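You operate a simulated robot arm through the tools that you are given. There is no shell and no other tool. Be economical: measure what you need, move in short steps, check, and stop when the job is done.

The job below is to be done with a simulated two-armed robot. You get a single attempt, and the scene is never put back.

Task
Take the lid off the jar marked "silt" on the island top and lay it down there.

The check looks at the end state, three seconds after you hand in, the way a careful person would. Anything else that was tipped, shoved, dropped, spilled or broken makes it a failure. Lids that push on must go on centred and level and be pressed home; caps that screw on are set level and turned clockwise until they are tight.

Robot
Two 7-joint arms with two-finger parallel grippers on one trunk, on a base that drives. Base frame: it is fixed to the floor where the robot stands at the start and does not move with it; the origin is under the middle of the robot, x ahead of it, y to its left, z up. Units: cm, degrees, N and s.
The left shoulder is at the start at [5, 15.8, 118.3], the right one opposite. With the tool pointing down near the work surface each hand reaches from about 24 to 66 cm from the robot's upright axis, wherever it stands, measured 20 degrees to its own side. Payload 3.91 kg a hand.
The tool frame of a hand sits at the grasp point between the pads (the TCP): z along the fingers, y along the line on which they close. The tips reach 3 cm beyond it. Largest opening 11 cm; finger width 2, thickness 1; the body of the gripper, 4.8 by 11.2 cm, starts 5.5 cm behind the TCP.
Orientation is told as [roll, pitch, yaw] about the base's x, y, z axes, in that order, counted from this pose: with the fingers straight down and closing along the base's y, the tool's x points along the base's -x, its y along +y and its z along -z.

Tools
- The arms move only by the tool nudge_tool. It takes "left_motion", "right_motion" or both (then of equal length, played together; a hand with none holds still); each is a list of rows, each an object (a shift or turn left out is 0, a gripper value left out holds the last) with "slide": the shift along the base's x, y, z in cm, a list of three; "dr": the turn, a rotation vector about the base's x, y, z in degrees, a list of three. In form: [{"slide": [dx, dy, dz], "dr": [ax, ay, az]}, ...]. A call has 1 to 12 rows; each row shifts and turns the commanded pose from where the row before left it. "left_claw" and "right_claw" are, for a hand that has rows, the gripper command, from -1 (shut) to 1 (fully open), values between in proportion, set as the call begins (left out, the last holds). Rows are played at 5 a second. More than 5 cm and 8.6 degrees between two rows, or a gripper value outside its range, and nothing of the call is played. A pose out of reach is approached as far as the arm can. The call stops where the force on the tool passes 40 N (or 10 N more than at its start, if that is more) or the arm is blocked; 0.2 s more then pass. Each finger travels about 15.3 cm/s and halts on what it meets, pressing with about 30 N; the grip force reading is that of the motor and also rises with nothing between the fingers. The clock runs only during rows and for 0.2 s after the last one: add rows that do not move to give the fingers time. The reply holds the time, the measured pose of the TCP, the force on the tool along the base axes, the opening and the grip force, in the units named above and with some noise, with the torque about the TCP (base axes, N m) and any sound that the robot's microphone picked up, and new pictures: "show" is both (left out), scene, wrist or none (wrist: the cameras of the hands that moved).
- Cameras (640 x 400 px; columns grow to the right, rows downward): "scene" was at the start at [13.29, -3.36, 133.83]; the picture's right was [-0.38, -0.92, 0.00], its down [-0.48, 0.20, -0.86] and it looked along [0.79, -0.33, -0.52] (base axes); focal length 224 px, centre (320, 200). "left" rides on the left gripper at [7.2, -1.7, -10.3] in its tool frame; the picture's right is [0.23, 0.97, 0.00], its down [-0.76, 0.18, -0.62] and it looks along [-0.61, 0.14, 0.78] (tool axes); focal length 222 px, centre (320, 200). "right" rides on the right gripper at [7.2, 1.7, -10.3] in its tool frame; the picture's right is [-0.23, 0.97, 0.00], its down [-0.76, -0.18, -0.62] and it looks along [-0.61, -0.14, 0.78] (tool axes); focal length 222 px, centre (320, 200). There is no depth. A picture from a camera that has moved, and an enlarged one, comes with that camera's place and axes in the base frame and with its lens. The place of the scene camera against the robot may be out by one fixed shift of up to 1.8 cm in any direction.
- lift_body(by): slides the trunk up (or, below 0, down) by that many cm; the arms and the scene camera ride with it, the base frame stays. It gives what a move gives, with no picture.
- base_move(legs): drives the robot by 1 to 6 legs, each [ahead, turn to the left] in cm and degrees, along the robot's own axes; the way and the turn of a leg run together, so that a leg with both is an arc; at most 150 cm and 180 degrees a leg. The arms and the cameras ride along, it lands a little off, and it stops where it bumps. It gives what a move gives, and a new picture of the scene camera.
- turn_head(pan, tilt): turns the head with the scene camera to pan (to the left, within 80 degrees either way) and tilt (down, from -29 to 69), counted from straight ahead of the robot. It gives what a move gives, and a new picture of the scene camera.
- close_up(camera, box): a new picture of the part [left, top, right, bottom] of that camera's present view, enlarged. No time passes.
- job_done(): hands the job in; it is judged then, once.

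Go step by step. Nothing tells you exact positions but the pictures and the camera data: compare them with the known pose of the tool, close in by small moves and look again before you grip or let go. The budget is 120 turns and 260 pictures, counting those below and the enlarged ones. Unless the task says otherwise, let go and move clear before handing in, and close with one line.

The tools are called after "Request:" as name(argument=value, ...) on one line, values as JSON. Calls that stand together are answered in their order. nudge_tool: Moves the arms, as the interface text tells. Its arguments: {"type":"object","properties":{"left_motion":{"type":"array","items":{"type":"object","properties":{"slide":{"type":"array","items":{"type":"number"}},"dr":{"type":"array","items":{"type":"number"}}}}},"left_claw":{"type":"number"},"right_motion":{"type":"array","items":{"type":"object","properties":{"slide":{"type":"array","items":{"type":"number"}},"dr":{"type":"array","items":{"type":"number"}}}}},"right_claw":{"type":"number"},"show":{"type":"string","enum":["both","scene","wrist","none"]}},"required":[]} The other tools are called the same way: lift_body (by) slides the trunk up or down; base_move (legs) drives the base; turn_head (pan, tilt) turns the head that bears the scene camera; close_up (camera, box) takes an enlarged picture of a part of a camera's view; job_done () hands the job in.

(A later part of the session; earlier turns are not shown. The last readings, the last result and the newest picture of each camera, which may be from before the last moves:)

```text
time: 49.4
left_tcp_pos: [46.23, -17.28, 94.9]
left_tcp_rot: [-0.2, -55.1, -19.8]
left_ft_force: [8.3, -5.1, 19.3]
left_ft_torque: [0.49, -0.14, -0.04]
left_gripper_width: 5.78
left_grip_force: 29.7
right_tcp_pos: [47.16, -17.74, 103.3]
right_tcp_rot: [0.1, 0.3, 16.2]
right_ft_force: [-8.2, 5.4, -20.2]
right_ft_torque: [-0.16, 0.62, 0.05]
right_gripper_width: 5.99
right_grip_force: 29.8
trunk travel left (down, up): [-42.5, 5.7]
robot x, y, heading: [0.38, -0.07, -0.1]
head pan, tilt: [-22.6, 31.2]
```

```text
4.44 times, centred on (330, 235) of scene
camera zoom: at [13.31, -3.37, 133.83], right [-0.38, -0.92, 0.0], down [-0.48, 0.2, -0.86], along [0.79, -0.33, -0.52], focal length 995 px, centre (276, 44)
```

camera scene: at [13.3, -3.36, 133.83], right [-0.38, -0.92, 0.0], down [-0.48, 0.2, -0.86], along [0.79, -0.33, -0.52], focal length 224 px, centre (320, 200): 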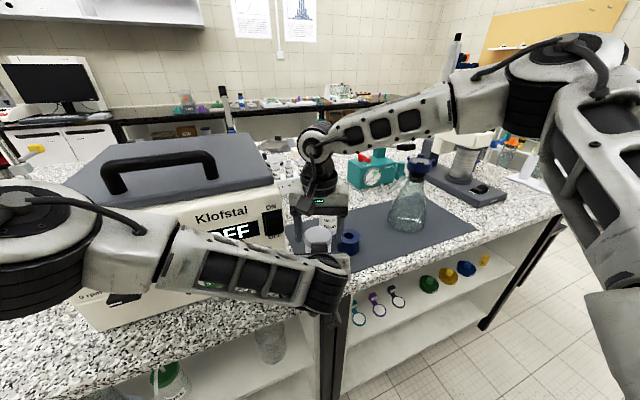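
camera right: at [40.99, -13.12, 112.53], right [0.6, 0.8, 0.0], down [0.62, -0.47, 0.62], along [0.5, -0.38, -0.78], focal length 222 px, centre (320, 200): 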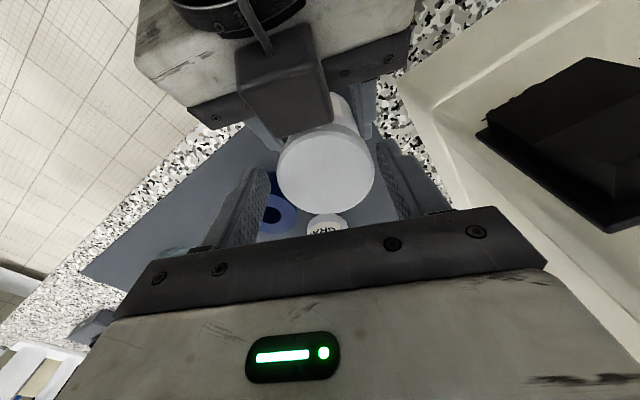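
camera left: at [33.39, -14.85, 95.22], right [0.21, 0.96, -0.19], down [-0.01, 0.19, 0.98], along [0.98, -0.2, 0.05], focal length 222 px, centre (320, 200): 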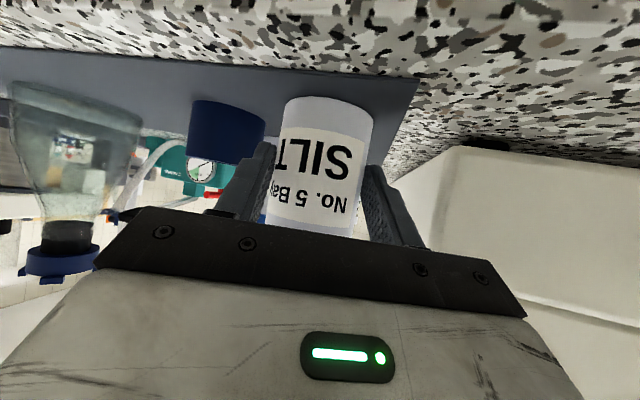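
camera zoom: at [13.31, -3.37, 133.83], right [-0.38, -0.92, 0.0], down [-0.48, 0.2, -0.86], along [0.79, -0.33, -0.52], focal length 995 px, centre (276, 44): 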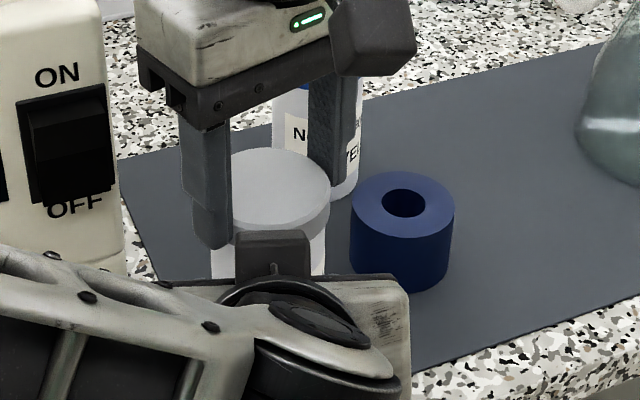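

The body slides up in the left hand at about 22 N, so a straight pull isn't enough; a screw thread is still possible. I'll relieve the pull and do longer counter-clockwise strokes with regrips.

Request:
nudge_tool(right_motion=[{"slide": [-0.1, 0.08, -0.2]}, {"slide": [0, 0, -0.2]}, {}, {}], show="none")

Request:
nudge_tool(right_motion=[{}, {}, {"dr": [0, 0, -7]}, {"dr": [0, 0, -7]}, {"dr": [0, 0, -7]}, {"dr": [0, 0, -7]}, {"dr": [0, 0, -7]}, {"dr": [0, 0, -7]}, {"dr": [0, 0, -7]}, {}], right_claw=0.35, show="none")

Request:
nudge_tool(right_motion=[{}, {}, {}, {"dr": [0, 0, 7]}, {"dr": [0, 0, 7]}, {"dr": [0, 0, 7]}, {"dr": [0, 0, 7]}, {"dr": [0, 0, 7]}, {"dr": [0, 0, 7]}, {"dr": [0, 0, 7]}, {}], right_claw=-1)

```text
time: 50.4
left_tcp_pos: [46.23, -17.02, 94.8]
left_tcp_rot: [-0.2, -54.8, -19.8]
left_ft_force: [11.6, -4.2, -5.3]
left_ft_torque: [0.34, 0.36, 0.03]
left_gripper_width: 5.77
left_grip_force: 30.1
right_tcp_pos: [46.94, -17.61, 103.05]
right_tcp_rot: [0.0, -0.1, 16.1]
right_ft_force: [-11.8, 5.0, 3.6]
right_ft_torque: [0.05, 0.68, 0.02]
right_gripper_width: 5.99
right_grip_force: 30.1
trunk travel left (down, up): [-42.5, 5.7]
robot x, y, heading: [-0.15, -0.15, -0.2]
head pan, tilt: [-22.6, 31.2]
```

```text
time: 52.6
left_tcp_pos: [46.22, -17.15, 94.76]
left_tcp_rot: [-0.2, -55.0, -19.8]
left_ft_force: [0.3, 0.7, -1.9]
left_ft_torque: [0.02, 0.01, 0.01]
left_gripper_width: 5.79
left_grip_force: 30.3
right_tcp_pos: [47.1, -17.78, 102.83]
right_tcp_rot: [0.1, 0.0, -33.0]
right_ft_force: [1.0, 0.7, -0.5]
right_ft_torque: [-0.02, 0.04, 0.0]
right_gripper_width: 7.42
right_grip_force: 0.0
trunk travel left (down, up): [-42.5, 5.7]
robot x, y, heading: [0.33, 0.07, -0.3]
head pan, tilt: [-22.6, 31.2]
```

```text
time: 55.0
left_tcp_pos: [46.09, -17.23, 94.76]
left_tcp_rot: [-0.2, -55.0, -19.8]
left_ft_force: [-12.2, -6.1, 0.0]
left_ft_torque: [0.54, -0.49, -0.08]
left_gripper_width: 5.79
left_grip_force: 30.2
right_tcp_pos: [46.96, -17.65, 102.9]
right_tcp_rot: [0.0, -0.2, 16.3]
right_ft_force: [12.5, 6.0, 0.5]
right_ft_torque: [0.01, -0.46, -0.01]
right_gripper_width: 5.98
right_grip_force: 30.4
trunk travel left (down, up): [-42.5, 5.7]
robot x, y, heading: [-0.32, 0.31, 0.1]
head pan, tilt: [-22.6, 31.2]
camera scene: at [13.3, -3.37, 133.83], right [-0.38, -0.92, 0.0], down [-0.48, 0.2, -0.86], along [0.79, -0.33, -0.52], focal length 224 px, centre (320, 200)
camera right: at [39.58, -17.99, 113.18], right [-0.05, 1.0, 0.0], down [0.78, 0.04, 0.62], along [0.62, 0.03, -0.78], focal length 222 px, centre (320, 200)
```

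scene: 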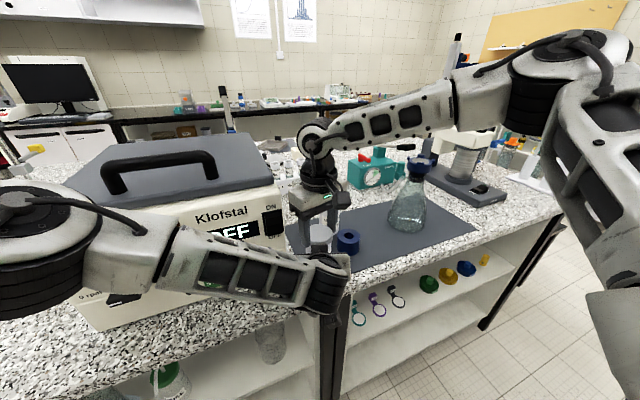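
right: 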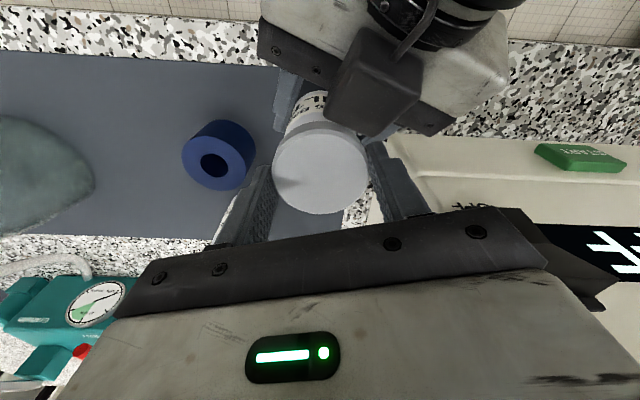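

The lid spins with no torque yet resists pulling, which fits a thread. I'll continue with more counter-clockwise strokes (about 120° so far).

Request:
nudge_tool(right_motion=[{}, {}, {"slide": [0.1, 0.05, 0.05], "dr": [0, 0, -7]}, {"dr": [0, 0, -7]}, {"dr": [0, 0, -7]}, {"dr": [0, 0, -7]}, {"dr": [0, 0, -7]}, {"dr": [0, 0, -7]}, {"dr": [0, 0, -7]}, {}], right_claw=0.35, show="none")

Request:
nudge_tool(right_motion=[{}, {}, {}, {"dr": [0, 0, 7]}, {"dr": [0, 0, 7]}, {"dr": [0, 0, 7]}, {"dr": [0, 0, 7]}, {"dr": [0, 0, 7]}, {"dr": [0, 0, 7]}, {"dr": [0, 0, 7]}, {}], right_claw=-1, show="none")

Request:
nudge_tool(right_motion=[{}, {}, {"slide": [0, 0, 0.05], "dr": [0, 0, -7]}, {"dr": [0, 0, -7]}, {"dr": [0, 0, -7]}, {"dr": [0, 0, -7]}, {"dr": [0, 0, -7]}, {"dr": [0, 0, -7]}, {"dr": [0, 0, -7]}, {}], right_claw=0.35, show="none")

Request:
nudge_tool(right_motion=[{}, {}, {}, {"dr": [0, 0, 7]}, {"dr": [0, 0, 7]}, {"dr": [0, 0, 7]}, {"dr": [0, 0, 7]}, {"dr": [0, 0, 7]}, {"dr": [0, 0, 7]}, {"dr": [0, 0, 7]}, {}], right_claw=-1, show="none")

Request:
close_up(camera="scene", box=[290, 190, 370, 280])

Request:
close_up(camera="left", box=[180, 70, 440, 260])

```text
time: 57.2
left_tcp_pos: [46.12, -17.22, 94.71]
left_tcp_rot: [-0.2, -55.0, -19.8]
left_ft_force: [0.0, 0.3, -2.0]
left_ft_torque: [0.01, 0.02, 0.0]
left_gripper_width: 5.76
left_grip_force: 29.5
right_tcp_pos: [47.14, -17.62, 103.02]
right_tcp_rot: [0.0, 0.0, -33.0]
right_ft_force: [0.2, -0.3, -0.4]
right_ft_torque: [-0.01, 0.01, 0.01]
right_gripper_width: 7.42
right_grip_force: 0.1
trunk travel left (down, up): [-42.5, 5.7]
robot x, y, heading: [0.15, -0.05, -0.3]
head pan, tilt: [-22.6, 31.2]
```

```text
time: 59.6
left_tcp_pos: [46.12, -17.24, 94.8]
left_tcp_rot: [-0.2, -55.0, -19.8]
left_ft_force: [-6.2, -5.2, 1.1]
left_ft_torque: [0.51, -0.28, -0.08]
left_gripper_width: 5.79
left_grip_force: 30.1
right_tcp_pos: [47.13, -17.7, 102.95]
right_tcp_rot: [-0.1, 0.1, 16.2]
right_ft_force: [4.9, 5.5, -1.2]
right_ft_torque: [-0.08, -0.24, 0.02]
right_gripper_width: 6.0
right_grip_force: 29.6
trunk travel left (down, up): [-42.5, 5.7]
robot x, y, heading: [-0.43, -0.48, -0.0]
head pan, tilt: [-22.6, 31.2]
```

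```text
time: 61.8
left_tcp_pos: [46.17, -17.33, 94.87]
left_tcp_rot: [-0.3, -55.0, -19.8]
left_ft_force: [0.5, 0.5, -0.8]
left_ft_torque: [-0.03, 0.03, 0.02]
left_gripper_width: 5.79
left_grip_force: 29.8
right_tcp_pos: [47.23, -17.62, 103.11]
right_tcp_rot: [0.0, 0.1, -32.9]
right_ft_force: [-0.5, 0.2, 0.6]
right_ft_torque: [-0.01, 0.03, 0.05]
right_gripper_width: 7.43
right_grip_force: 0.1
trunk travel left (down, up): [-42.5, 5.7]
robot x, y, heading: [-0.09, 0.15, -0.1]
head pan, tilt: [-22.6, 31.2]
```

```text
time: 64.2
left_tcp_pos: [46.24, -17.11, 94.94]
left_tcp_rot: [-0.1, -55.1, -19.7]
left_ft_force: [-6.4, -7.4, -5.1]
left_ft_torque: [0.67, -0.12, -0.08]
left_gripper_width: 5.78
left_grip_force: 29.6
right_tcp_pos: [47.38, -17.76, 103.04]
right_tcp_rot: [0.0, -0.2, 16.2]
right_ft_force: [6.9, 6.9, 3.7]
right_ft_torque: [-0.06, -0.33, 0.01]
right_gripper_width: 5.97
right_grip_force: 30.2
trunk travel left (down, up): [-42.5, 5.7]
robot x, y, heading: [0.21, 0.37, 0.1]
head pan, tilt: [-22.6, 31.2]
```

```text
4.44 times, centred on (330, 235) of scene
camera zoom: at [13.3, -3.37, 133.83], right [-0.38, -0.92, 0.0], down [-0.48, 0.2, -0.86], along [0.79, -0.33, -0.52], focal length 995 px, centre (276, 44)
```

zoom: 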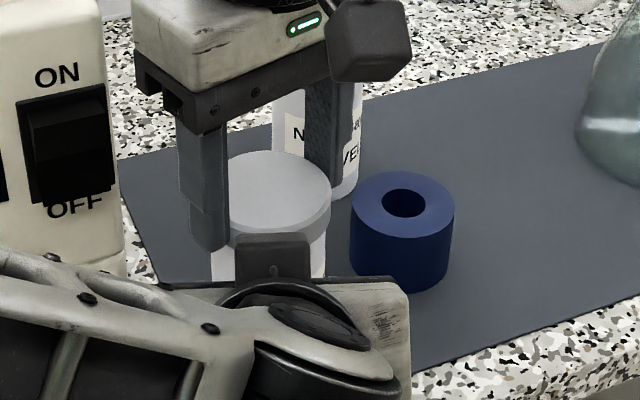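

```text
2.11 times, centred on (310, 165) of left
camera zoom: at [33.73, -14.47, 94.93], right [0.21, 0.96, -0.19], down [-0.01, 0.19, 0.98], along [0.98, -0.2, 0.05], focal length 468 px, centre (341, 274)
```

zoom: 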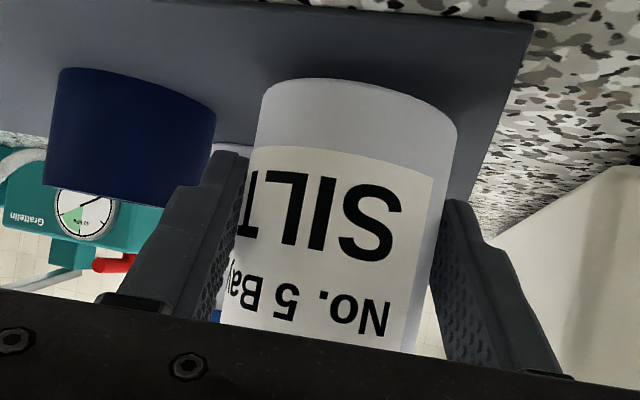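

Now +3.7 N upward builds up during the stroke, consistent with the lid rising. Two more strokes (218° so far).

Request:
nudge_tool(right_motion=[{}, {}, {"slide": [0, 0, 0.05], "dr": [0, 0, -7]}, {"dr": [0, 0, -7]}, {"dr": [0, 0, -7]}, {"dr": [0, 0, -7]}, {"dr": [0, 0, -7]}, {"dr": [0, 0, -7]}, {"dr": [0, 0, -7]}, {}], right_claw=0.35, show="none")

Request:
nudge_tool(right_motion=[{}, {}, {}, {"dr": [0, 0, 7]}, {"dr": [0, 0, 7]}, {"dr": [0, 0, 7]}, {"dr": [0, 0, 7]}, {"dr": [0, 0, 7]}, {"dr": [0, 0, 7]}, {"dr": [0, 0, 7]}, {}], right_claw=-1, show="none")

Request:
nudge_tool(right_motion=[{}, {}, {"slide": [0, 0, 0.05], "dr": [0, 0, -7]}, {"dr": [0, 0, -7]}, {"dr": [0, 0, -7]}, {"dr": [0, 0, -7]}, {"dr": [0, 0, -7]}, {"dr": [0, 0, -7]}, {"dr": [0, 0, -7]}, {}], right_claw=0.35, show="none")

Request:
nudge_tool(right_motion=[{}, {}, {}, {"dr": [0, 0, 7]}, {"dr": [0, 0, 7]}, {"dr": [0, 0, 7]}, {"dr": [0, 0, 7]}, {"dr": [0, 0, 7]}, {"dr": [0, 0, 7]}, {"dr": [0, 0, 7]}, {}], right_claw=-1, show="none")

Request:
nudge_tool(right_motion=[{"slide": [0, 0, 0.12]}, {"slide": [0, 0, 0.12]}, {"slide": [0, 0, 0.12]}, {}], show="wrist")

Request:
close_up(camera="scene", box=[290, 190, 370, 280])

Request:
close_up(camera="left", box=[180, 70, 440, 260])

```text
time: 66.4
left_tcp_pos: [46.15, -17.19, 94.77]
left_tcp_rot: [-0.2, -55.1, -19.8]
left_ft_force: [-0.3, 0.3, -1.4]
left_ft_torque: [0.0, 0.04, 0.0]
left_gripper_width: 5.77
left_grip_force: 30.4
right_tcp_pos: [47.25, -17.69, 103.1]
right_tcp_rot: [0.0, 0.1, -33.0]
right_ft_force: [0.6, -0.5, 0.9]
right_ft_torque: [0.01, 0.02, 0.01]
right_gripper_width: 7.45
right_grip_force: 0.0
trunk travel left (down, up): [-42.5, 5.7]
robot x, y, heading: [0.21, 0.08, 0.1]
head pan, tilt: [-22.6, 31.2]
```

```text
time: 68.8
left_tcp_pos: [46.15, -17.29, 94.84]
left_tcp_rot: [-0.3, -55.1, -19.8]
left_ft_force: [-4.6, -7.7, -4.4]
left_ft_torque: [0.58, -0.17, -0.06]
left_gripper_width: 5.76
left_grip_force: 29.9
right_tcp_pos: [47.12, -17.66, 103.09]
right_tcp_rot: [0.0, -0.1, 16.2]
right_ft_force: [4.2, 7.1, 2.4]
right_ft_torque: [0.02, -0.23, 0.03]
right_gripper_width: 6.0
right_grip_force: 30.0
trunk travel left (down, up): [-42.5, 5.7]
robot x, y, heading: [0.36, -0.04, -0.0]
head pan, tilt: [-22.6, 31.2]
```

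```text
time: 71.0
left_tcp_pos: [46.16, -17.27, 94.83]
left_tcp_rot: [-0.2, -55.0, -19.8]
left_ft_force: [0.2, 0.6, -1.8]
left_ft_torque: [0.04, 0.04, 0.02]
left_gripper_width: 5.78
left_grip_force: 30.2
right_tcp_pos: [47.12, -17.59, 103.17]
right_tcp_rot: [0.0, 0.0, -33.0]
right_ft_force: [-0.4, -0.1, -0.2]
right_ft_torque: [0.04, 0.06, 0.02]
right_gripper_width: 7.44
right_grip_force: 0.1
trunk travel left (down, up): [-42.5, 5.7]
robot x, y, heading: [-0.12, -0.04, -0.0]
head pan, tilt: [-22.6, 31.2]
```

```text
time: 73.4
left_tcp_pos: [46.08, -17.1, 94.82]
left_tcp_rot: [-0.2, -55.0, -19.7]
left_ft_force: [-0.2, -0.3, -0.8]
left_ft_torque: [-0.01, 0.03, 0.03]
left_gripper_width: 5.76
left_grip_force: 29.7
right_tcp_pos: [47.17, -17.63, 103.07]
right_tcp_rot: [0.1, 0.0, 16.2]
right_ft_force: [-0.4, -0.3, -0.1]
right_ft_torque: [0.02, 0.01, 0.03]
right_gripper_width: 5.98
right_grip_force: 30.1
trunk travel left (down, up): [-42.5, 5.7]
robot x, y, heading: [-0.1, -0.28, 0.0]
head pan, tilt: [-22.6, 31.2]
```

```text
time: 74.4
left_tcp_pos: [46.13, -17.17, 94.9]
left_tcp_rot: [-0.1, -54.9, -19.8]
left_ft_force: [0.6, -0.4, -1.3]
left_ft_torque: [-0.01, 0.02, 0.01]
left_gripper_width: 5.78
left_grip_force: 29.9
right_tcp_pos: [47.19, -17.71, 103.48]
right_tcp_rot: [-0.1, 0.0, 16.1]
right_ft_force: [-0.5, -0.2, -0.2]
right_ft_torque: [-0.01, 0.02, -0.01]
right_gripper_width: 5.98
right_grip_force: 30.2
trunk travel left (down, up): [-42.5, 5.7]
robot x, y, heading: [0.06, 0.09, 0.1]
head pan, tilt: [-22.6, 31.2]
camera right: at [39.66, -17.91, 113.78], right [-0.05, 1.0, 0.0], down [0.78, 0.04, 0.62], along [0.62, 0.03, -0.78], focal length 222 px, centre (320, 200)
```

right: 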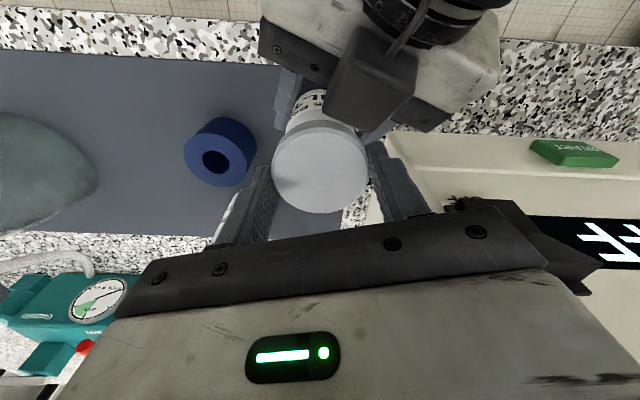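

```text
4.44 times, centred on (330, 235) of scene
camera zoom: at [13.3, -3.37, 133.83], right [-0.38, -0.92, 0.0], down [-0.48, 0.2, -0.86], along [0.79, -0.33, -0.52], focal length 995 px, centre (276, 44)
```

zoom: 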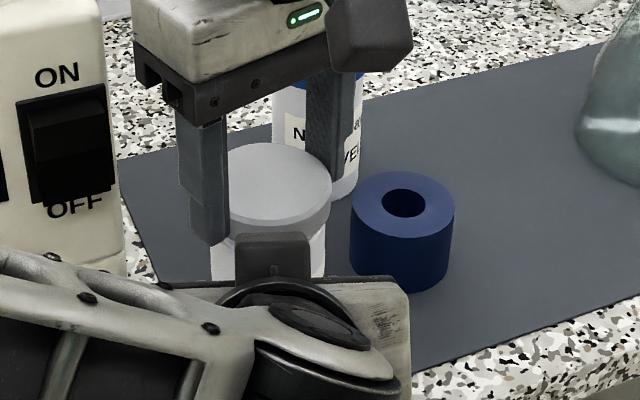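

```text
2.11 times, centred on (310, 165) of left
camera zoom: at [33.74, -14.48, 94.95], right [0.21, 0.96, -0.19], down [-0.01, 0.19, 0.98], along [0.98, -0.2, 0.05], focal length 468 px, centre (341, 274)
```

zoom: 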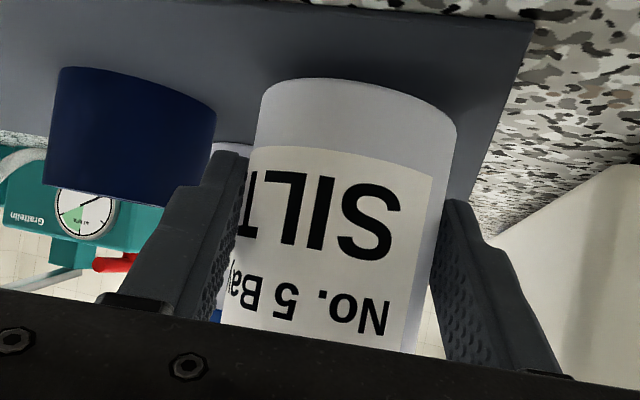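

The lid came free: all forces are zero and it rose while the body stayed. Now I lift it clear, straight up.

Request:
nudge_tool(right_motion=[{"slide": [0, 0, 0.5]}, {"slide": [0, 0, 0.7]}, {"slide": [0, 0, 1]}, {"slide": [0, 0, 2]}, {"slide": [0, 0, 2]}, {"slide": [0, 0, 2]}, {}])

Request:
close_up(camera="scene", box=[280, 170, 400, 280])

```text
time: 76.0
left_tcp_pos: [46.2, -17.05, 94.84]
left_tcp_rot: [-0.1, -55.0, -19.8]
left_ft_force: [-0.3, 0.6, -1.8]
left_ft_torque: [0.02, 0.04, 0.0]
left_gripper_width: 5.8
left_grip_force: 30.1
right_tcp_pos: [47.33, -17.53, 111.78]
right_tcp_rot: [-0.1, 0.1, 16.1]
right_ft_force: [0.7, -0.1, 0.0]
right_ft_torque: [0.0, 0.02, 0.02]
right_gripper_width: 6.02
right_grip_force: 30.1
trunk travel left (down, up): [-42.5, 5.7]
robot x, y, heading: [0.35, -0.01, -0.1]
head pan, tilt: [-22.6, 31.2]
camera scene: at [13.31, -3.37, 133.83], right [-0.38, -0.92, 0.0], down [-0.48, 0.2, -0.86], along [0.79, -0.33, -0.52], focal length 224 px, centre (320, 200)
camera right: at [39.65, -17.81, 122.05], right [-0.05, 1.0, 0.0], down [0.78, 0.04, 0.62], along [0.62, 0.03, -0.78], focal length 222 px, centre (320, 200)
```

scene: 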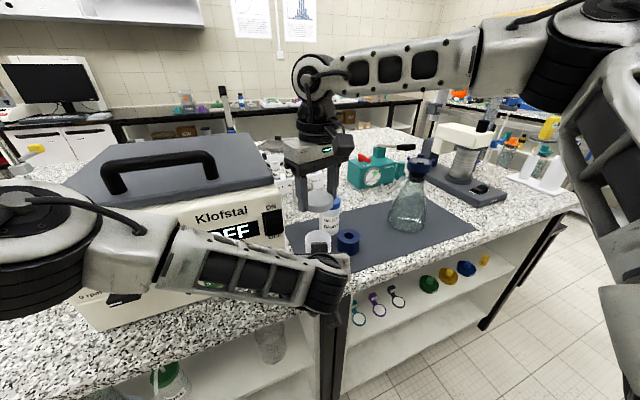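
right: 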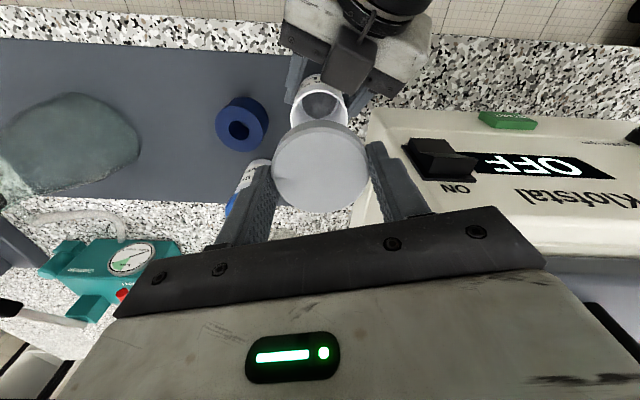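

```text
3.64 times, centred on (340, 225) of scene
camera zoom: at [13.31, -3.37, 133.83], right [-0.38, -0.92, 0.0], down [-0.48, 0.2, -0.86], along [0.79, -0.33, -0.52], focal length 814 px, centre (247, 109)
```

zoom: 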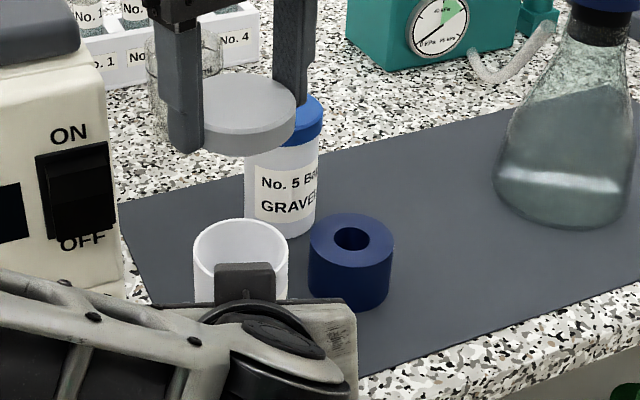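

The lid is off. First I'll lower the open jar the ~0.6 cm to the mat with the left hand, watching for contact.

Request:
nudge_tool(left_motion=[{"slide": [0, 0, -0.15]}, {"slide": [0, 0, -0.15]}, {"slide": [0, 0, -0.1]}, {}, {}], show="none")

Request:
close_up(camera="left", box=[180, 70, 440, 260])

```text
time: 77.2
left_tcp_pos: [46.21, -17.17, 94.45]
left_tcp_rot: [-0.3, -55.0, -19.9]
left_ft_force: [0.3, 0.4, -1.4]
left_ft_torque: [0.03, 0.04, 0.04]
left_gripper_width: 5.77
left_grip_force: 30.4
right_tcp_pos: [47.21, -17.53, 111.68]
right_tcp_rot: [0.1, -0.1, 16.1]
right_ft_force: [1.1, 0.0, -0.4]
right_ft_torque: [-0.01, 0.02, -0.02]
right_gripper_width: 6.0
right_grip_force: 29.6
trunk travel left (down, up): [-42.5, 5.7]
robot x, y, heading: [0.15, -0.37, 0.2]
head pan, tilt: [-22.6, 31.2]
```

```text
2.11 times, centred on (310, 165) of left
camera zoom: at [33.77, -14.39, 94.55], right [0.21, 0.96, -0.19], down [-0.01, 0.19, 0.98], along [0.98, -0.2, 0.05], focal length 468 px, centre (341, 274)
```

zoom: 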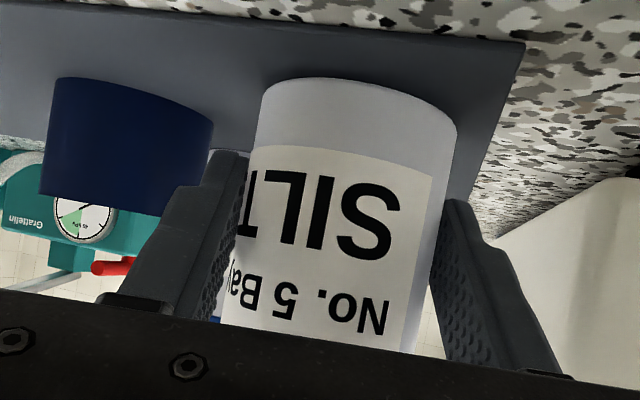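

Request:
nudge_tool(left_motion=[{"slide": [0, 0, -0.12]}, {}, {}], show="none")

Request:
nudge_tool(left_motion=[{"slide": [0, 0, -0.1]}, {}, {}], show="none")

Request:
close_up(camera="left", box=[180, 70, 440, 260])

```text
time: 78.0
left_tcp_pos: [46.25, -17.1, 94.31]
left_tcp_rot: [-0.2, -54.9, -19.8]
left_ft_force: [0.1, 0.1, -1.0]
left_ft_torque: [0.02, -0.01, -0.01]
left_gripper_width: 5.75
left_grip_force: 30.4
right_tcp_pos: [47.18, -17.59, 111.8]
right_tcp_rot: [0.0, 0.0, 16.0]
right_ft_force: [-0.1, 0.2, -0.4]
right_ft_torque: [0.02, 0.04, 0.0]
right_gripper_width: 5.98
right_grip_force: 30.3
trunk travel left (down, up): [-42.5, 5.7]
robot x, y, heading: [-0.09, -0.01, -0.1]
head pan, tilt: [-22.6, 31.2]
```

```text
time: 78.8
left_tcp_pos: [46.26, -17.16, 94.32]
left_tcp_rot: [-0.2, -55.1, -19.8]
left_ft_force: [-0.8, 2.5, 3.2]
left_ft_torque: [0.11, 0.11, 0.01]
left_gripper_width: 5.78
left_grip_force: 30.1
right_tcp_pos: [47.19, -17.54, 111.75]
right_tcp_rot: [0.0, -0.1, 16.1]
right_ft_force: [-0.1, -0.2, -0.1]
right_ft_torque: [-0.03, -0.03, -0.03]
right_gripper_width: 6.03
right_grip_force: 29.8
trunk travel left (down, up): [-42.5, 5.7]
robot x, y, heading: [-0.28, -0.1, -0.3]
head pan, tilt: [-22.6, 31.2]
```

```text
2.11 times, centred on (310, 165) of left
camera zoom: at [33.79, -14.36, 94.38], right [0.21, 0.96, -0.19], down [-0.01, 0.19, 0.98], along [0.98, -0.2, 0.05], focal length 468 px, centre (341, 274)
```

zoom: 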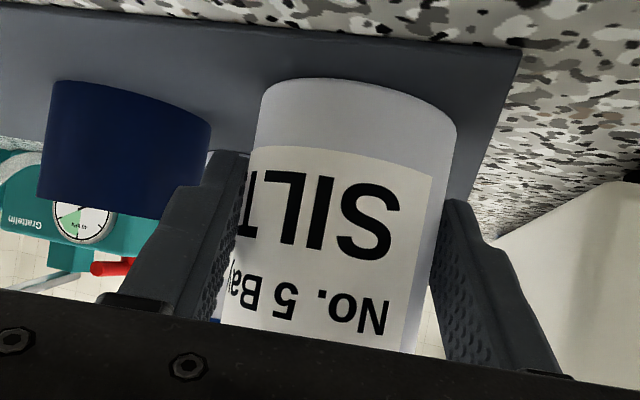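

The jar has touched down (+3 N). I'll open the left hand and back it out along its axis.

Request:
nudge_tool(left_motion=[{}, {}, {}], left_claw=0.3, show="wrist")

```text
time: 79.6
left_tcp_pos: [46.26, -17.05, 94.29]
left_tcp_rot: [-0.2, -55.1, -19.7]
left_ft_force: [0.3, -0.4, 0.3]
left_ft_torque: [0.05, 0.01, -0.01]
left_gripper_width: 7.12
left_grip_force: 0.0
right_tcp_pos: [47.08, -17.55, 111.64]
right_tcp_rot: [-0.1, 0.0, 16.1]
right_ft_force: [0.7, -0.2, -0.3]
right_ft_torque: [-0.01, 0.0, -0.01]
right_gripper_width: 6.01
right_grip_force: 30.2
trunk travel left (down, up): [-42.5, 5.7]
robot x, y, heading: [-0.05, 0.31, 0.0]
head pan, tilt: [-22.6, 31.2]
camera left: at [33.77, -14.38, 94.34], right [0.21, 0.96, -0.19], down [-0.01, 0.19, 0.98], along [0.98, -0.2, 0.05], focal length 222 px, centre (320, 200)
```

left: 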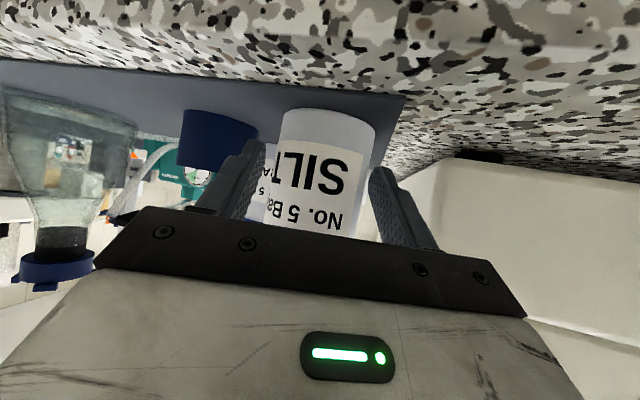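

Request:
nudge_tool(left_motion=[{"slide": [-0.8, 0.29, 0.58]}, {"slide": [-1.6, 0.58, 1.15]}, {"slide": [-2.3, 0.84, 1.7]}, {"slide": [-2.3, 0.84, 1.7]}, {"slide": [-2.3, 0.84, 1.7]}, {"slide": [-2, 2, 1]}, {"slide": [0, 4, 0]}, {"slide": [0, 4, 1]}, {"slide": [0, 4, 1]}, {}])

Request:
close_up(camera="scene", box=[280, 170, 440, 290])

```text
time: 81.8
left_tcp_pos: [34.98, 0.31, 104.08]
left_tcp_rot: [-0.1, -55.1, -20.0]
left_ft_force: [-0.4, -0.2, 0.3]
left_ft_torque: [0.01, 0.0, 0.0]
left_gripper_width: 7.17
left_grip_force: 0.1
right_tcp_pos: [47.25, -17.58, 111.66]
right_tcp_rot: [0.0, -0.1, 16.1]
right_ft_force: [-0.8, -0.1, -0.8]
right_ft_torque: [0.02, 0.02, 0.01]
right_gripper_width: 6.0
right_grip_force: 29.6
trunk travel left (down, up): [-42.5, 5.7]
robot x, y, heading: [0.03, -0.21, 0.1]
head pan, tilt: [-22.6, 31.2]
camera scene: at [13.3, -3.42, 133.83], right [-0.38, -0.92, 0.0], down [-0.48, 0.2, -0.86], along [0.79, -0.33, -0.52], focal length 224 px, centre (320, 200)
camera left: at [22.56, 3.0, 104.23], right [0.21, 0.96, -0.19], down [-0.01, 0.19, 0.98], along [0.98, -0.21, 0.05], focal length 222 px, centre (320, 200)
```

scene: 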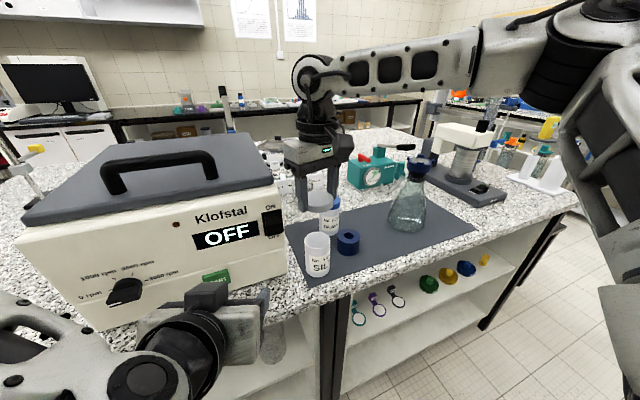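
left: 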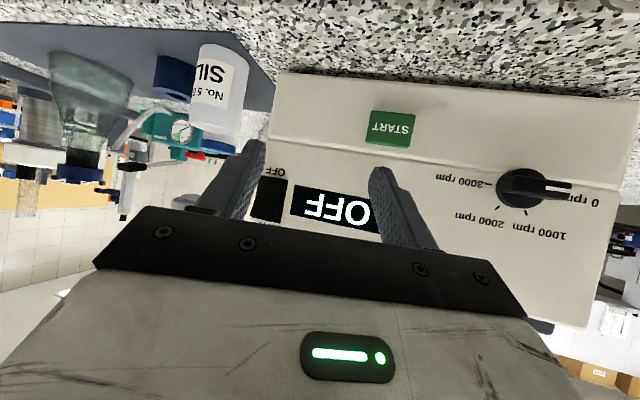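

```text
3.33 times, centred on (360, 230) of scene
camera zoom: at [13.3, -3.42, 133.83], right [-0.38, -0.92, 0.0], down [-0.48, 0.2, -0.86], along [0.79, -0.33, -0.52], focal length 746 px, centre (187, 100)
```

zoom: 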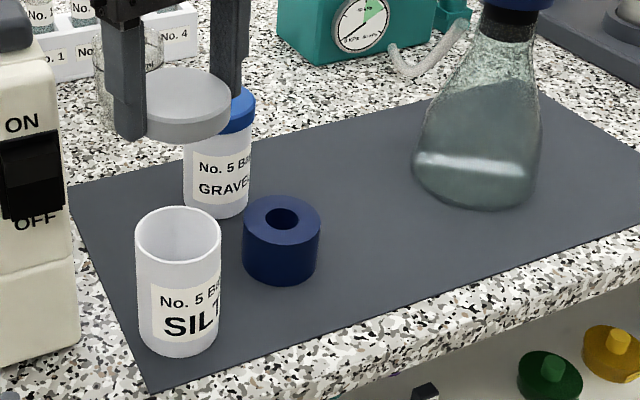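

The open silt jar stands upright where it was. Next, I carry the lid to the free area of the mat to the right of the ring, near (45.8, -34).

Request:
nudge_tool(right_motion=[{"slide": [-0.3, -3.3, 0]}, {"slide": [-0.3, -3.3, 0]}, {"slide": [-0.3, -3.3, 0]}, {"slide": [-0.3, -3.3, 0]}, {"slide": [-0.3, -3.3, 0]}, {"slide": [0, 0, -3]}, {"slide": [0, 0, -3]}, {}])

Request:
close_up(camera="scene", box=[290, 150, 450, 290])

```text
time: 83.6
left_tcp_pos: [34.92, 0.35, 104.07]
left_tcp_rot: [-0.2, -55.1, -19.7]
left_ft_force: [-0.1, 0.3, 0.7]
left_ft_torque: [0.01, 0.01, 0.02]
left_gripper_width: 7.13
left_grip_force: 0.0
right_tcp_pos: [45.65, -34.25, 105.65]
right_tcp_rot: [0.0, 0.0, 16.2]
right_ft_force: [0.0, -0.1, 0.1]
right_ft_torque: [0.0, 0.01, 0.01]
right_gripper_width: 6.02
right_grip_force: 29.8
trunk travel left (down, up): [-42.5, 5.7]
robot x, y, heading: [0.09, 0.17, -0.2]
head pan, tilt: [-22.6, 31.2]
camera scene: at [13.29, -3.35, 133.84], right [-0.38, -0.92, 0.0], down [-0.48, 0.2, -0.86], along [0.79, -0.33, -0.52], focal length 224 px, centre (320, 200)
camera right: at [38.18, -34.51, 115.91], right [-0.05, 1.0, 0.0], down [0.78, 0.04, 0.62], along [0.62, 0.03, -0.78], focal length 222 px, centre (320, 200)
```

scene: 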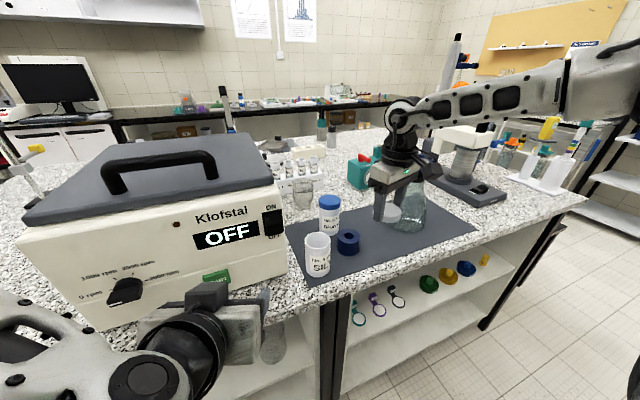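
right: 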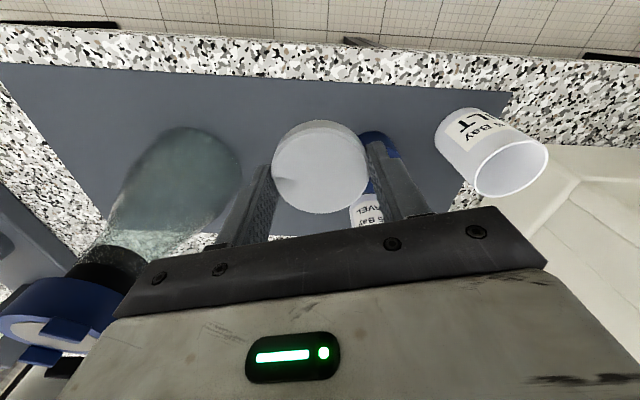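

```text
2.86 times, centred on (370, 220) of scene
camera zoom: at [13.29, -3.35, 133.84], right [-0.38, -0.92, 0.0], down [-0.48, 0.2, -0.86], along [0.79, -0.33, -0.52], focal length 640 px, centre (177, 143)
```

zoom: 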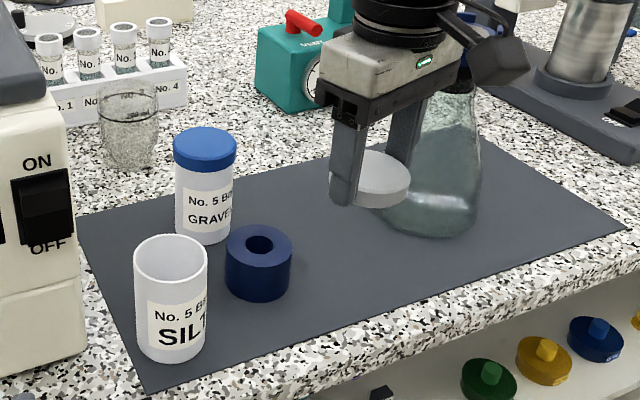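

Space below is clear. I'll shift 1 cm further from the ring and descend to just above the mat.

Request:
nudge_tool(right_motion=[{"slide": [-0.1, -1, -2]}, {"slide": [0, 0, -2.5]}, {"slide": [0, 0, -2.5]}, {"slide": [0, 0, -2]}, {}, {}])

Request:
close_up(camera="scene", box=[290, 170, 450, 290])

```text
time: 85.0
left_tcp_pos: [35.03, 0.3, 104.2]
left_tcp_rot: [-0.2, -55.2, -19.8]
left_ft_force: [0.3, -0.8, 0.4]
left_ft_torque: [0.0, -0.02, -0.01]
left_gripper_width: 7.16
left_grip_force: 0.0
right_tcp_pos: [45.68, -35.16, 96.46]
right_tcp_rot: [0.1, 0.0, 16.0]
right_ft_force: [-0.7, 0.0, 0.3]
right_ft_torque: [0.0, -0.02, 0.0]
right_gripper_width: 6.02
right_grip_force: 30.5
trunk travel left (down, up): [-42.5, 5.7]
robot x, y, heading: [-0.04, 0.43, -0.1]
head pan, tilt: [-22.6, 31.2]
camera scene: at [13.3, -3.37, 133.83], right [-0.38, -0.92, 0.0], down [-0.48, 0.2, -0.86], along [0.79, -0.33, -0.52], focal length 224 px, centre (320, 200)
camera right: at [38.1, -35.49, 106.81], right [-0.05, 1.0, 0.0], down [0.78, 0.04, 0.62], along [0.62, 0.03, -0.78], focal length 222 px, centre (320, 200)
```

scene: 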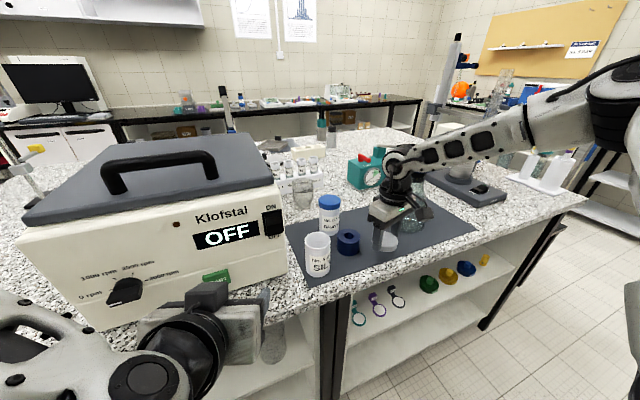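
right: 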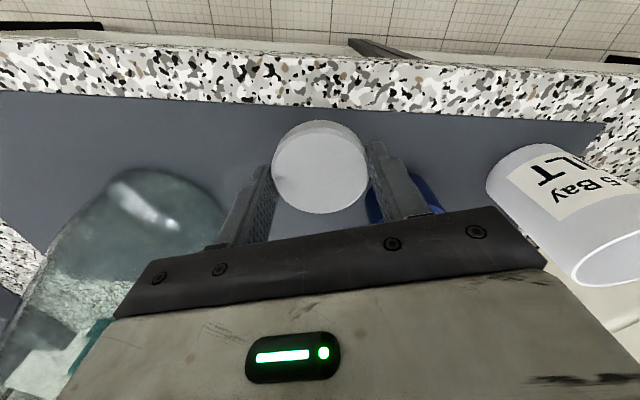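

```text
3.33 times, centred on (370, 230) of scene
camera zoom: at [13.3, -3.37, 133.83], right [-0.38, -0.92, 0.0], down [-0.48, 0.2, -0.86], along [0.79, -0.33, -0.52], focal length 746 px, centre (153, 100)
```

zoom: 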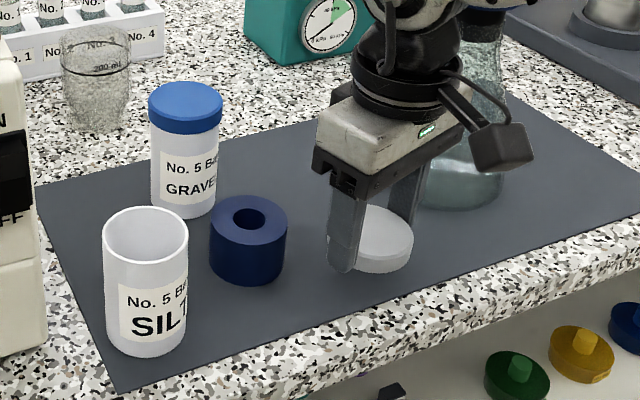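

About 2 cm to go; descending in small steps until touch.

Request:
nudge_tool(right_motion=[{"slide": [0, 0, -0.5]}, {"slide": [0, 0, -0.5]}, {"slide": [0, 0, -0.4]}, {"slide": [0, 0, -0.2]}, {}, {}], show="none")

Request:
close_up(camera="scene", box=[340, 190, 430, 270])

```text
time: 86.4
left_tcp_pos: [35.04, 0.33, 104.13]
left_tcp_rot: [-0.2, -55.1, -19.9]
left_ft_force: [0.1, 0.4, 0.2]
left_ft_torque: [0.0, 0.02, 0.01]
left_gripper_width: 7.14
left_grip_force: 0.0
right_tcp_pos: [45.5, -35.2, 94.91]
right_tcp_rot: [0.1, -0.1, 16.1]
right_ft_force: [0.0, 0.5, 0.4]
right_ft_torque: [-0.01, 0.0, 0.01]
right_gripper_width: 6.0
right_grip_force: 29.7
trunk travel left (down, up): [-42.5, 5.7]
robot x, y, heading: [0.11, -0.08, 0.1]
head pan, tilt: [-22.6, 31.2]
```

```text
5.00 times, centred on (385, 230) of scene
camera zoom: at [13.29, -3.37, 133.83], right [-0.38, -0.92, 0.0], down [-0.48, 0.2, -0.86], along [0.79, -0.33, -0.52], focal length 1120 px, centre (-5, 50)
```

zoom: 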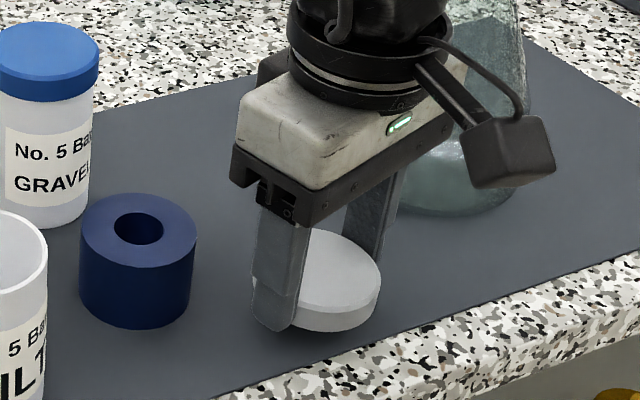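

Request:
nudge_tool(right_motion=[{"slide": [0, 0, -0.15]}, {"slide": [0, 0, -0.15]}, {}], show="none")

Request:
nudge_tool(right_motion=[{"slide": [0, 0, -0.12]}, {}], show="none")

Request:
close_up(camera="scene", box=[340, 190, 430, 270])

```text
time: 87.2
left_tcp_pos: [34.92, 0.21, 104.06]
left_tcp_rot: [-0.2, -55.1, -19.8]
left_ft_force: [-0.2, 0.6, 0.0]
left_ft_torque: [0.0, 0.01, 0.0]
left_gripper_width: 7.16
left_grip_force: 0.1
right_tcp_pos: [45.71, -35.1, 94.72]
right_tcp_rot: [0.0, 0.0, 16.1]
right_ft_force: [-0.1, -0.7, 0.8]
right_ft_torque: [0.02, 0.02, 0.0]
right_gripper_width: 5.99
right_grip_force: 30.0
trunk travel left (down, up): [-42.5, 5.7]
robot x, y, heading: [-0.12, -0.43, -0.3]
head pan, tilt: [-22.6, 31.2]
```

```text
time: 87.8
left_tcp_pos: [35.04, 0.29, 104.11]
left_tcp_rot: [-0.3, -55.1, -19.8]
left_ft_force: [-0.7, 0.4, 0.4]
left_ft_torque: [0.02, 0.01, -0.02]
left_gripper_width: 7.12
left_grip_force: 0.0
right_tcp_pos: [45.58, -35.15, 94.55]
right_tcp_rot: [-0.1, 0.0, 16.1]
right_ft_force: [-0.5, -0.2, -0.5]
right_ft_torque: [-0.05, 0.0, 0.06]
right_gripper_width: 5.98
right_grip_force: 29.8
trunk travel left (down, up): [-42.5, 5.7]
robot x, y, heading: [-0.11, 0.04, 0.3]
head pan, tilt: [-22.6, 31.2]
```

```text
5.00 times, centred on (385, 230) of scene
camera zoom: at [13.29, -3.36, 133.83], right [-0.38, -0.92, 0.0], down [-0.48, 0.2, -0.86], along [0.79, -0.33, -0.52], focal length 1120 px, centre (-5, 50)
```

zoom: 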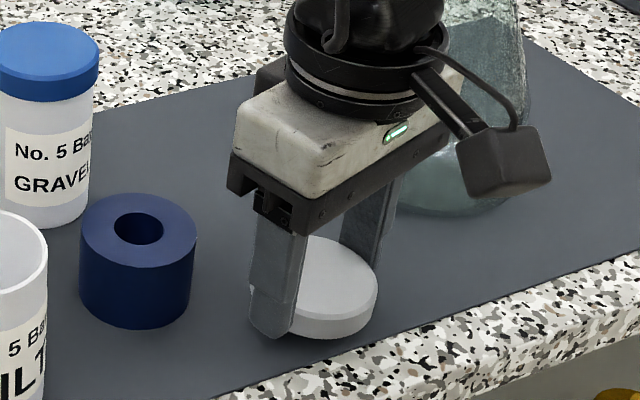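

Request:
nudge_tool(right_motion=[{"slide": [0, 0, -0.15]}, {}], show="none")

Request:
nudge_tool(right_motion=[{"slide": [0, 0, -0.15]}, {}], show="none")

Request:
close_up(camera="scene", box=[340, 190, 430, 270])

```text
time: 88.4
left_tcp_pos: [34.97, 0.24, 104.14]
left_tcp_rot: [-0.2, -55.1, -19.8]
left_ft_force: [-0.6, 0.5, 0.1]
left_ft_torque: [-0.03, 0.0, 0.01]
left_gripper_width: 7.15
left_grip_force: 0.0
right_tcp_pos: [45.56, -35.12, 94.47]
right_tcp_rot: [0.1, -0.1, 16.1]
right_ft_force: [-0.1, 0.1, 0.6]
right_ft_torque: [-0.01, -0.01, 0.01]
right_gripper_width: 6.03
right_grip_force: 30.1
trunk travel left (down, up): [-42.5, 5.7]
robot x, y, heading: [0.32, -0.03, 0.0]
head pan, tilt: [-22.6, 31.2]
```

```text
time: 89.0
left_tcp_pos: [34.97, 0.22, 104.15]
left_tcp_rot: [-0.2, -55.1, -19.8]
left_ft_force: [-0.3, -0.1, 0.8]
left_ft_torque: [-0.04, 0.01, -0.01]
left_gripper_width: 7.15
left_grip_force: 0.1
right_tcp_pos: [45.66, -35.15, 94.36]
right_tcp_rot: [0.0, 0.0, 16.2]
right_ft_force: [-0.3, 0.3, -0.1]
right_ft_torque: [-0.01, 0.0, -0.02]
right_gripper_width: 5.99
right_grip_force: 30.2
trunk travel left (down, up): [-42.5, 5.7]
robot x, y, heading: [0.21, -0.36, -0.0]
head pan, tilt: [-22.6, 31.2]
```

```text
5.00 times, centred on (385, 230) of scene
camera zoom: at [13.29, -3.37, 133.83], right [-0.38, -0.92, 0.0], down [-0.48, 0.2, -0.86], along [0.79, -0.33, -0.52], focal length 1120 px, centre (-5, 50)
```

zoom: 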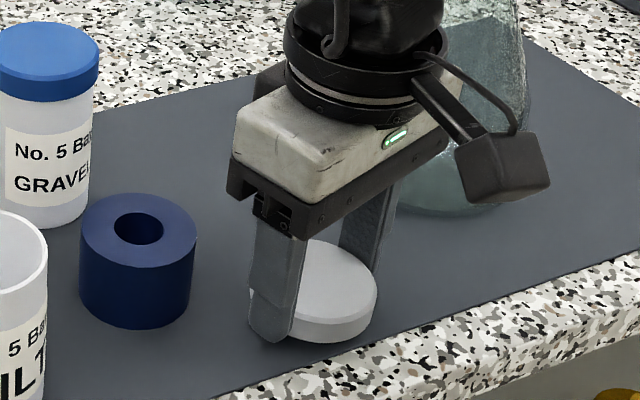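

Request:
nudge_tool(right_motion=[{"slide": [0, 0, -0.15]}, {}], show="none")

Request:
nudge_tool(right_motion=[{"slide": [0, 0, -0.15]}, {}], show="none")

Request:
close_up(camera="scene", box=[340, 190, 430, 270])

```text
time: 89.6
left_tcp_pos: [34.94, 0.18, 104.25]
left_tcp_rot: [-0.2, -55.1, -19.7]
left_ft_force: [-0.8, -0.9, 0.5]
left_ft_torque: [0.02, -0.03, 0.02]
left_gripper_width: 7.16
left_grip_force: 0.1
right_tcp_pos: [45.55, -35.22, 94.12]
right_tcp_rot: [0.0, 0.0, 16.1]
right_ft_force: [0.5, 0.1, 0.6]
right_ft_torque: [0.01, -0.01, -0.02]
right_gripper_width: 6.01
right_grip_force: 29.9
trunk travel left (down, up): [-42.5, 5.7]
robot x, y, heading: [0.09, -0.23, 0.2]
head pan, tilt: [-22.6, 31.2]
```

```text
time: 90.2
left_tcp_pos: [34.94, 0.33, 104.09]
left_tcp_rot: [-0.2, -55.1, -19.8]
left_ft_force: [0.0, -0.1, -0.3]
left_ft_torque: [-0.01, 0.0, 0.0]
left_gripper_width: 7.16
left_grip_force: 0.0
right_tcp_pos: [45.53, -35.14, 94.07]
right_tcp_rot: [0.0, 0.0, 16.1]
right_ft_force: [0.8, 0.0, -0.4]
right_ft_torque: [0.0, 0.0, 0.0]
right_gripper_width: 5.99
right_grip_force: 30.2
trunk travel left (down, up): [-42.5, 5.7]
robot x, y, heading: [-0.25, 0.15, 0.1]
head pan, tilt: [-22.6, 31.2]
```

```text
5.00 times, centred on (385, 230) of scene
camera zoom: at [13.29, -3.37, 133.83], right [-0.38, -0.92, 0.0], down [-0.48, 0.2, -0.86], along [0.79, -0.33, -0.52], focal length 1120 px, centre (-5, 50)
```

zoom: 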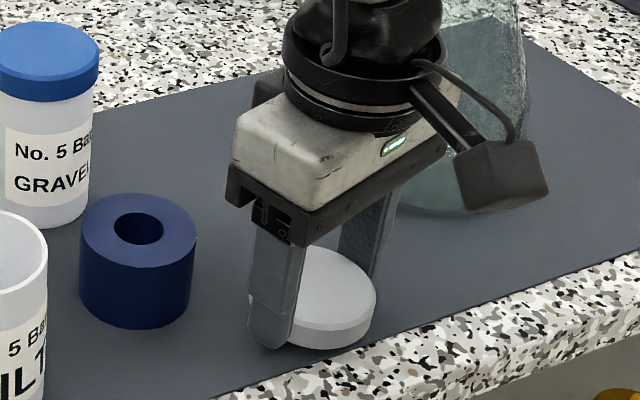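

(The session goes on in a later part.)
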